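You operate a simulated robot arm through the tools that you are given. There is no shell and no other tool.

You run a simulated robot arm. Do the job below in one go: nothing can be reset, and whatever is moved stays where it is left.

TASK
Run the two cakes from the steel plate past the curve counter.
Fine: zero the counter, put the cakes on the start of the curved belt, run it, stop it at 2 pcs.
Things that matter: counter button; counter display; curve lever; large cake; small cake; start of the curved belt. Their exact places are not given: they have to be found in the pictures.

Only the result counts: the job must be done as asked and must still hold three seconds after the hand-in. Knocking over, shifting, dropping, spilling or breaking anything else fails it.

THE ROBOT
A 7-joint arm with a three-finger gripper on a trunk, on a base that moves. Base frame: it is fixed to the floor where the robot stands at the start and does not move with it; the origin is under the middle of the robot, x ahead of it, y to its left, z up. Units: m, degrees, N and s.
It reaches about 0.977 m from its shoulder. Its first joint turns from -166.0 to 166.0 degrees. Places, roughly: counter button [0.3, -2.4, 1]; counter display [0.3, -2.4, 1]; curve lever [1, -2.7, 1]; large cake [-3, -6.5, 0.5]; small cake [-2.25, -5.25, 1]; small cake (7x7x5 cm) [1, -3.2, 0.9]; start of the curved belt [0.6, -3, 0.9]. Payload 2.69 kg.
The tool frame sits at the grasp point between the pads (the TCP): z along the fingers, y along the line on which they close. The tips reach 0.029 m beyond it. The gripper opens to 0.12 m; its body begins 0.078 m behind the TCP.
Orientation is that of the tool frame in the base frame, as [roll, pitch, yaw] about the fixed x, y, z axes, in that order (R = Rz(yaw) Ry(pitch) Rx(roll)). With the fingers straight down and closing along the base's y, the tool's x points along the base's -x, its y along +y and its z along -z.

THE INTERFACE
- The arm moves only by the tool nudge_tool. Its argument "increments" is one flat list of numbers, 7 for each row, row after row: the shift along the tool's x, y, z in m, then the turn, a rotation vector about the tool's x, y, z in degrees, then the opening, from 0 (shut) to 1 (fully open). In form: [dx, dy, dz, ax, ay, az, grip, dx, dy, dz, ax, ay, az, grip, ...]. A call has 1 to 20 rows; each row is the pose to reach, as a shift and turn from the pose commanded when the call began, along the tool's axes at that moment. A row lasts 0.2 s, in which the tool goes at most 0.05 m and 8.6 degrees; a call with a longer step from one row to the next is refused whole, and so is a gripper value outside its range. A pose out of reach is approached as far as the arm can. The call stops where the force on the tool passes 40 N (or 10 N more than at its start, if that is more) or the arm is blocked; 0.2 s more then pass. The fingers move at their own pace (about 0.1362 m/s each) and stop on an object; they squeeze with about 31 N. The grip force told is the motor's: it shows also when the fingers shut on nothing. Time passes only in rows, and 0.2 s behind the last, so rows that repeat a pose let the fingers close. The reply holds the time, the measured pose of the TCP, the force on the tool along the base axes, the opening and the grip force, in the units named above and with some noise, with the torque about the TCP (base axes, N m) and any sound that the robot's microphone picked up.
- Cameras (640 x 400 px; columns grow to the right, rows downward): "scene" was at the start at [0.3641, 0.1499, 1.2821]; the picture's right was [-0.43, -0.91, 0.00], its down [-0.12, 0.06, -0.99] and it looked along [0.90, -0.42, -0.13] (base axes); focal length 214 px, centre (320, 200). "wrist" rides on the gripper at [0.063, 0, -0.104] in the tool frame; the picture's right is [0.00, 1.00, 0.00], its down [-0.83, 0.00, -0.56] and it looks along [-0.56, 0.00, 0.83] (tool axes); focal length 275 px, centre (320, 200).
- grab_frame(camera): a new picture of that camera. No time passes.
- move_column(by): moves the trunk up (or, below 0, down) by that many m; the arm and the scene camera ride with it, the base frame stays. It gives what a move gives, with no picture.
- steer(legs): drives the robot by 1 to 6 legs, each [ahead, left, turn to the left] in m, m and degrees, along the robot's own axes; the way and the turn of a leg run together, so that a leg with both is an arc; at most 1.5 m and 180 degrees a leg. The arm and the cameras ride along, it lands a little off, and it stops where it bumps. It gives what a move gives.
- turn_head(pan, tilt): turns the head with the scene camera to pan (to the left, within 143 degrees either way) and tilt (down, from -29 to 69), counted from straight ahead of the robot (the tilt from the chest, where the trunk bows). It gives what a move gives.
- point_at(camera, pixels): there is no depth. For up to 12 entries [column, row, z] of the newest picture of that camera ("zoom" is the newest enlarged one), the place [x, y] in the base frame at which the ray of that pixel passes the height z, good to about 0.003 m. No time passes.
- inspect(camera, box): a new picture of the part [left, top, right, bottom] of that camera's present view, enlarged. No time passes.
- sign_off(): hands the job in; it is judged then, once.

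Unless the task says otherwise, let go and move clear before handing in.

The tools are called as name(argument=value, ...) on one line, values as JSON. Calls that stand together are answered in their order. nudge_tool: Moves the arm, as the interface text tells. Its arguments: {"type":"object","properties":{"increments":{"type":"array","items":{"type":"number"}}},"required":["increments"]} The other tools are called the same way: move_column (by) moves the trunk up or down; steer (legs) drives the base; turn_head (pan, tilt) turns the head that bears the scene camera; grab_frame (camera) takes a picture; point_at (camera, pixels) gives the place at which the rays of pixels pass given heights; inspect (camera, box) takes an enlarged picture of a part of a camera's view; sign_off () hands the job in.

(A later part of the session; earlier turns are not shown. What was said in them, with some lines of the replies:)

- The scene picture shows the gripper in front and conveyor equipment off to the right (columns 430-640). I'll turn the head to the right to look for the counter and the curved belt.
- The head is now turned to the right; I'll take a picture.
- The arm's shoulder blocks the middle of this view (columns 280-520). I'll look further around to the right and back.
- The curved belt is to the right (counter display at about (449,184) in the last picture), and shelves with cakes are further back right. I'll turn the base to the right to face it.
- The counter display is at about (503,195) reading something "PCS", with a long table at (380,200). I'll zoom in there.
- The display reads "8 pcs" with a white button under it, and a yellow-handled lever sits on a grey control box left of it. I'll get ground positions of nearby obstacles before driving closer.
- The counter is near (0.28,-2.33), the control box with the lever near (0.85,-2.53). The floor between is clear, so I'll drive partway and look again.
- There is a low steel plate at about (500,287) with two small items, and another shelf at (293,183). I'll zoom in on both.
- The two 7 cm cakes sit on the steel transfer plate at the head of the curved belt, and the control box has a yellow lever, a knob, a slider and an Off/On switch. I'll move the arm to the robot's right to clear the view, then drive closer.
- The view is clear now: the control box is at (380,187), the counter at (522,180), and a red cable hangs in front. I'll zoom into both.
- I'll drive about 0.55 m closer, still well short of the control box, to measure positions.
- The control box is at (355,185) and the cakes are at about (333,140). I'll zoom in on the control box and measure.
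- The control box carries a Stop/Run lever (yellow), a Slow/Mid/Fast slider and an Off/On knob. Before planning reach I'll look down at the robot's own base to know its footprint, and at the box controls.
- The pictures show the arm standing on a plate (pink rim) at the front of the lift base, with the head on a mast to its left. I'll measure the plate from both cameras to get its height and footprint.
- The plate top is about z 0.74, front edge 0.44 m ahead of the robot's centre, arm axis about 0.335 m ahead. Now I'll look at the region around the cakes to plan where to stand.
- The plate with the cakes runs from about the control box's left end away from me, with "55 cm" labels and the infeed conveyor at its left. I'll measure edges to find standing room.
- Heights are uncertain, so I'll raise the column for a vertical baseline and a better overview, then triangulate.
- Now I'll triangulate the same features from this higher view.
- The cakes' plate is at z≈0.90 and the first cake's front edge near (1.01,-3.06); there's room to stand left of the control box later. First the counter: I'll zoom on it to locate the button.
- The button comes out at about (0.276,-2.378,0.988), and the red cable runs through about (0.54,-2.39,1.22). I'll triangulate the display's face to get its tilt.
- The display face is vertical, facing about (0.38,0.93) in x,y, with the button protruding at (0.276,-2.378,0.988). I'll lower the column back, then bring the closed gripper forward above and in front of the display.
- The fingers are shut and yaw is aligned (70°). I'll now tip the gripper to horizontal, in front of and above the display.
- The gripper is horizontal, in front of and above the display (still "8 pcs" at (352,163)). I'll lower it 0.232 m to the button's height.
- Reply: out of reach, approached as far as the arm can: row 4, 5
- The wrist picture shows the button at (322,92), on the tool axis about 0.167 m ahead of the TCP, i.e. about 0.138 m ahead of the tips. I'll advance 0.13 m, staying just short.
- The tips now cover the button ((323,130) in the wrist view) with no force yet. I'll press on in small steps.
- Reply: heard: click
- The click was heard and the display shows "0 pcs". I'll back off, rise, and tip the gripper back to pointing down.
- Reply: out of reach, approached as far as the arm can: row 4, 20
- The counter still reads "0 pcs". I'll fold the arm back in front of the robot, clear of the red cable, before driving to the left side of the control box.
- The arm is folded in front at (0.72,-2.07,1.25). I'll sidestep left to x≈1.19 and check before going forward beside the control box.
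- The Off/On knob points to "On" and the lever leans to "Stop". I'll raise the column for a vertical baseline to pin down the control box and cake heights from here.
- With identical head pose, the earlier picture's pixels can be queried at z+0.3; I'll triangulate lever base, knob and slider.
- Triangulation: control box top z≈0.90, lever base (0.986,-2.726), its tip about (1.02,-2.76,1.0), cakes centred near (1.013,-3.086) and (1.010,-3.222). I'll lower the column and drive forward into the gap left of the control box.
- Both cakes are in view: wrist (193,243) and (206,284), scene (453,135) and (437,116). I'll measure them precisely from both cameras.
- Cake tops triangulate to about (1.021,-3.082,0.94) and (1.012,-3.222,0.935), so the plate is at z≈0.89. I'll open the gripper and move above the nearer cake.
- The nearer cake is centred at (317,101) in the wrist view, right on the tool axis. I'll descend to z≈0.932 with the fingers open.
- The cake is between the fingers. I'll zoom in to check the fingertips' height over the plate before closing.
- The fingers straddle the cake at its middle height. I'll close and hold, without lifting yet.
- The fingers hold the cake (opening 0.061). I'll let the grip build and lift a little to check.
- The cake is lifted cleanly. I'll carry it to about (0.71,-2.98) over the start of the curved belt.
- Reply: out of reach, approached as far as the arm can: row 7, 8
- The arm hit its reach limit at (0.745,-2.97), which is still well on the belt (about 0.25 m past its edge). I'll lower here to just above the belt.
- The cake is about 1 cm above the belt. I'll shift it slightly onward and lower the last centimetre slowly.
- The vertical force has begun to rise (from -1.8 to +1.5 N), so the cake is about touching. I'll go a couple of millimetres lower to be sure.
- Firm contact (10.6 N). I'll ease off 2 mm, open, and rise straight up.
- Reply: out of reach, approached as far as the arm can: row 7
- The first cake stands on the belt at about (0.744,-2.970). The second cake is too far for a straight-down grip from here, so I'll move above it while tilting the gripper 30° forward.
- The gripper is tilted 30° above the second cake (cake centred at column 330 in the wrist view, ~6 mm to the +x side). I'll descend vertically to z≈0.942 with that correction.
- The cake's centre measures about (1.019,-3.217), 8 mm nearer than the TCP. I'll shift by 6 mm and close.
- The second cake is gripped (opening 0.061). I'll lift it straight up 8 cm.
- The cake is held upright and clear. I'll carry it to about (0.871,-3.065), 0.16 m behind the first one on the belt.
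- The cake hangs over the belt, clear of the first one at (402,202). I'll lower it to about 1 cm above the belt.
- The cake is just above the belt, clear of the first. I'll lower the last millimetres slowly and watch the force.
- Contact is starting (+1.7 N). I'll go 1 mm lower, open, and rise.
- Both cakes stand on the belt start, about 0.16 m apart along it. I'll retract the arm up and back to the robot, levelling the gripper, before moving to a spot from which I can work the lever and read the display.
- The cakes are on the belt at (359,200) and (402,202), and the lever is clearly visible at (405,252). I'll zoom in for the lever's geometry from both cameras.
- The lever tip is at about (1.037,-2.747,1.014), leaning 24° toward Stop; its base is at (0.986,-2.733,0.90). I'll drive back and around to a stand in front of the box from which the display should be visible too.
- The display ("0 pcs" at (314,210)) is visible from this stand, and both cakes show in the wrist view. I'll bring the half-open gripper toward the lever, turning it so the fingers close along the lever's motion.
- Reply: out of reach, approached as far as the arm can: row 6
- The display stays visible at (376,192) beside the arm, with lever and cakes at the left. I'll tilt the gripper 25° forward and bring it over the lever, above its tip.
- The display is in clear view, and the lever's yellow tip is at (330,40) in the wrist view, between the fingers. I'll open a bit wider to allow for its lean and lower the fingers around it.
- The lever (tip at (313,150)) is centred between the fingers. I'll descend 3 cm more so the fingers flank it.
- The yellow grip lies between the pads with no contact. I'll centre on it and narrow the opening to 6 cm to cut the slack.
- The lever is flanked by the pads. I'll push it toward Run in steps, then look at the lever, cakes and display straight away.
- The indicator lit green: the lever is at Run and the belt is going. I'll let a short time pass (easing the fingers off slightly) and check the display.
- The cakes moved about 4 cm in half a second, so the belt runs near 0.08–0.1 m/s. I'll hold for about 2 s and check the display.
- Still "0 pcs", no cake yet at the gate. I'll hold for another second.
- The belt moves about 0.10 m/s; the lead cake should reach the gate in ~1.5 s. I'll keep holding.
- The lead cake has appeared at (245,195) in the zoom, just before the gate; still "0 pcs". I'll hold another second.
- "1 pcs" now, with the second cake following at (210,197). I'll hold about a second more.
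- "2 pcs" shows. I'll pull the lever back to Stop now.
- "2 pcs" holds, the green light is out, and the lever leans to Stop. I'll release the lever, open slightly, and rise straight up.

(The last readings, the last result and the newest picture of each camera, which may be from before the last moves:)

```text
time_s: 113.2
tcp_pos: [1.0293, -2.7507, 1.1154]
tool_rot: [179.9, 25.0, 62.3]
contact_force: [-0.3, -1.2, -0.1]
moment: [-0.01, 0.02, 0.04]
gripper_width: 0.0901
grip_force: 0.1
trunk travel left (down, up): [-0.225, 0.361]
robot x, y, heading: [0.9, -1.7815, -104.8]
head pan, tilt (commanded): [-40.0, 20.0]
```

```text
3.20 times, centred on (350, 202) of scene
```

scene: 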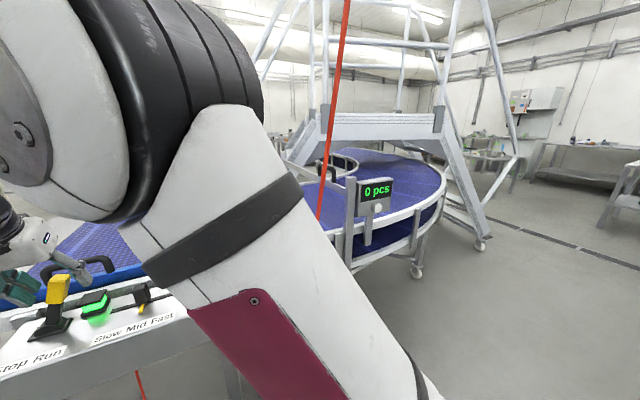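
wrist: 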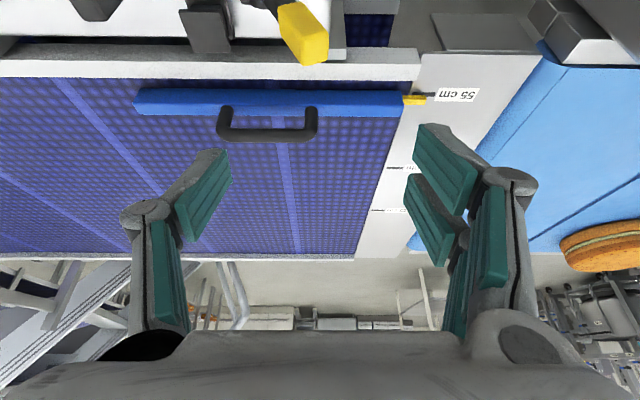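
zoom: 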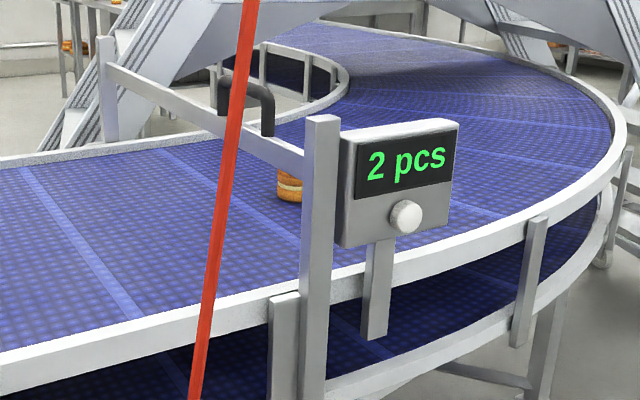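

The belt is stopped (the cake at (290,185) has not moved in 1.4 s) and the display reads "2 pcs". I'll fold the arm back to clear the area and look at the cakes from a better angle.

nudge_tool(increments=[0.0128, -0.033, -0.0273, 0, 3.57, 0, 0.75, 0.0256, -0.066, -0.0545, 0, 7.14, 0, 0.75, 0.0384, -0.099, -0.0818, 0, 10.7, 0, 0.75, 0.0512, -0.1319, -0.1091, 0, 14.28, 0, 0.75, 0.064, -0.1649, -0.1364, 0, 17.85, 0, 0.75, 0.0768, -0.1979, -0.1636, 0, 21.4, 0, 0.75, 0.0896, -0.2309, -0.1909, 0, 25, 0, 0.75])

turn_head(pan=-50, tilt=20)

grab_frame(camera="scene")

grab_frame(camera="wrist")

```text
time_s: 114.8
tcp_pos: [0.8982, -2.4976, 1.2522]
tool_rot: [-179.9, 0.0, 62.4]
contact_force: [-0.5, 0.6, -0.9]
moment: [0.05, -0.01, 0.02]
gripper_width: 0.0901
grip_force: 0.1
trunk travel left (down, up): [-0.225, 0.361]
robot x, y, heading: [0.9031, -1.779, -105.2]
head pan, tilt (commanded): [-40.0, 20.0]
```

```text
time_s: 115.5
tcp_pos: [0.8988, -2.4987, 1.2516]
tool_rot: [179.9, 0.0, 62.3]
contact_force: [0.0, -0.2, 0.3]
moment: [0.0, -0.02, -0.05]
gripper_width: 0.09
grip_force: 0.1
trunk travel left (down, up): [-0.225, 0.361]
robot x, y, heading: [0.9017, -1.7821, -105.2]
head pan, tilt (commanded): [-50.0, 20.0]
```

```text
taken
```

scene: 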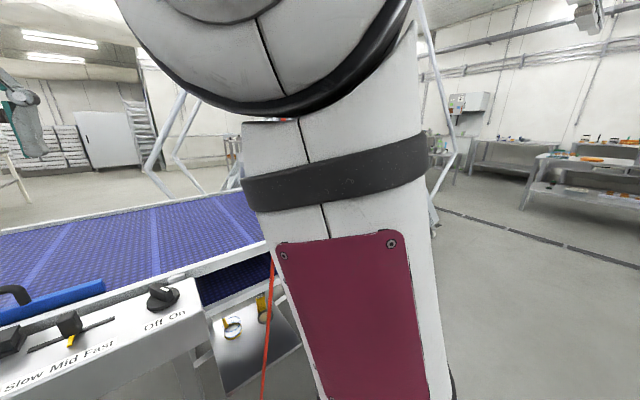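

```text
taken
```

wrist: 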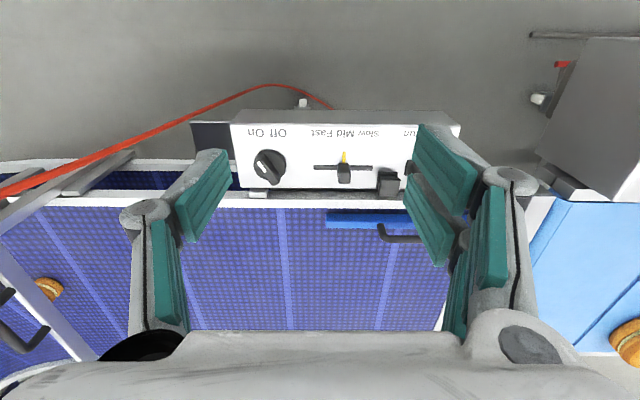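

The arm hides the display from here, but the wrist view shows a cake at (48,288) close to the gate bar. I'll measure where it stands relative to the gate.

inspect(camera="wrist", box=[0, 200, 160, 380])

point_at(camera="wrist", pixels=[[50, 288, 0.94], [50, 288, 0.9], [0, 240, 1.05], [0, 240, 1.0], [80, 350, 1.05], [80, 350, 1.0], [95, 355, 1.05], [0, 275, 1.05]])

```text
2.22 times, centred on (80, 290) of wrist
```

zoom: 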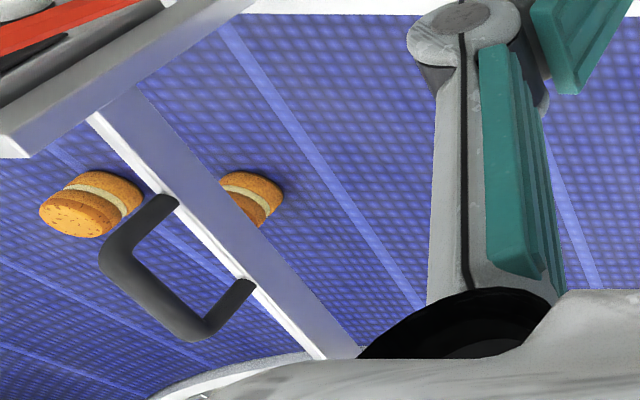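

```text
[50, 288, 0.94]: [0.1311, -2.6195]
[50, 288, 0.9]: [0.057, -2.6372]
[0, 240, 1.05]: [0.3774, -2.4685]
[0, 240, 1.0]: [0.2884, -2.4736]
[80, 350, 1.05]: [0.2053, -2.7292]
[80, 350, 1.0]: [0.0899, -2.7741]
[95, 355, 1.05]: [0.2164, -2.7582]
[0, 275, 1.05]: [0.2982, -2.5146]
```

With the bar at z≈1.05 its line at that y lies near x≈0.28, while the trailing cake is at x≈0.12, so both cakes are past the gate. I'll back the robot off and do a final check of display and lever.

steer(legs=[[-0.35, 0, 15]])

turn_head(pan=-20, tilt=20)

grab_frame(camera="scene")

```text
time_s: 117.7
tcp_pos: [1.1239, -2.1324, 1.2528]
tool_rot: [-180.0, 0.0, 76.7]
contact_force: [-0.3, 0.0, 0.5]
moment: [0.0, 0.02, 0.0]
gripper_width: 0.0901
grip_force: 0.1
trunk travel left (down, up): [-0.225, 0.361]
robot x, y, heading: [0.9494, -1.4364, -90.7]
head pan, tilt (commanded): [-50.0, 20.0]
```

```text
time_s: 118.7
tcp_pos: [1.1241, -2.1325, 1.2512]
tool_rot: [-180.0, 0.0, 76.7]
contact_force: [-0.5, -0.3, 0.4]
moment: [-0.03, -0.02, 0.01]
gripper_width: 0.09
grip_force: 0.1
trunk travel left (down, up): [-0.225, 0.361]
robot x, y, heading: [0.9519, -1.4377, -91.1]
head pan, tilt (commanded): [-20.0, 20.0]
```

```text
taken
```

scene: 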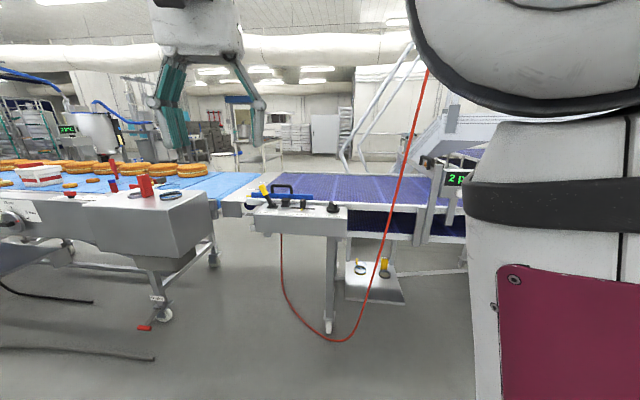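

inspect(camera="scene", box=[230, 150, 350, 225])

inspect(camera="scene", box=[390, 140, 490, 230])

```text
5.33 times, centred on (290, 188) of scene
```

zoom: 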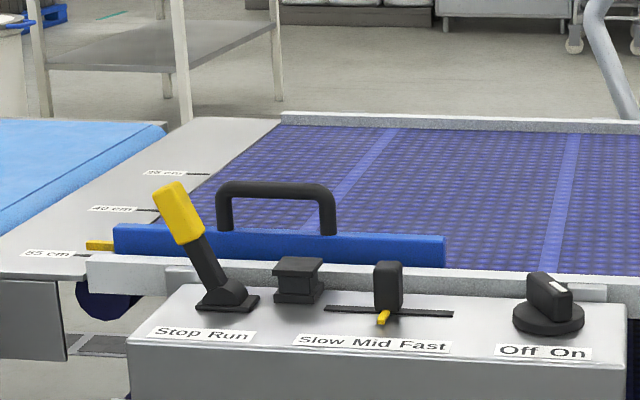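

```text
4.44 times, centred on (440, 185) of scene
```

zoom: 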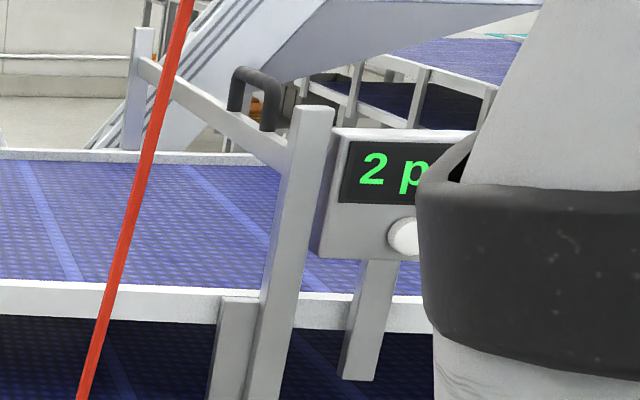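

The lever is at Stop with its indicator dark, the slider and switch are unchanged, the display reads "2 p…", and both cakes stand past the gate with the robot clear. I'll hand the job in.

sign_off()

```text
The job is handed in.
```

The job is done and handed in. Both cakes from the steel plate went through the curve counter, and the belt is stopped with the display at 2 pcs.

- **Counter:** it read 8 pcs at the start. I pressed the button, heard the click, and it went to 0 before any cake was moved.
- **Cakes:** I set both small cakes upright at the start of the curved belt, about 0.16 m apart so they would count separately. By my measurement, both ended up past the counter gate.
- **Belt:** I pushed the lever to Run and pulled it back to Stop as soon as the display showed 2 pcs. The running light went out, and the last cake did not move over the next 1.4 s.
- **Everything else:** the speed slider and the Off/On switch are where they were, and no move showed contact with anything else. The gripper let go of the lever and the robot backed clear before hand-in.

In the last picture the arm covers part of the display, so only "2 p…" shows. The full "2 pcs" was visible after the belt had stopped.
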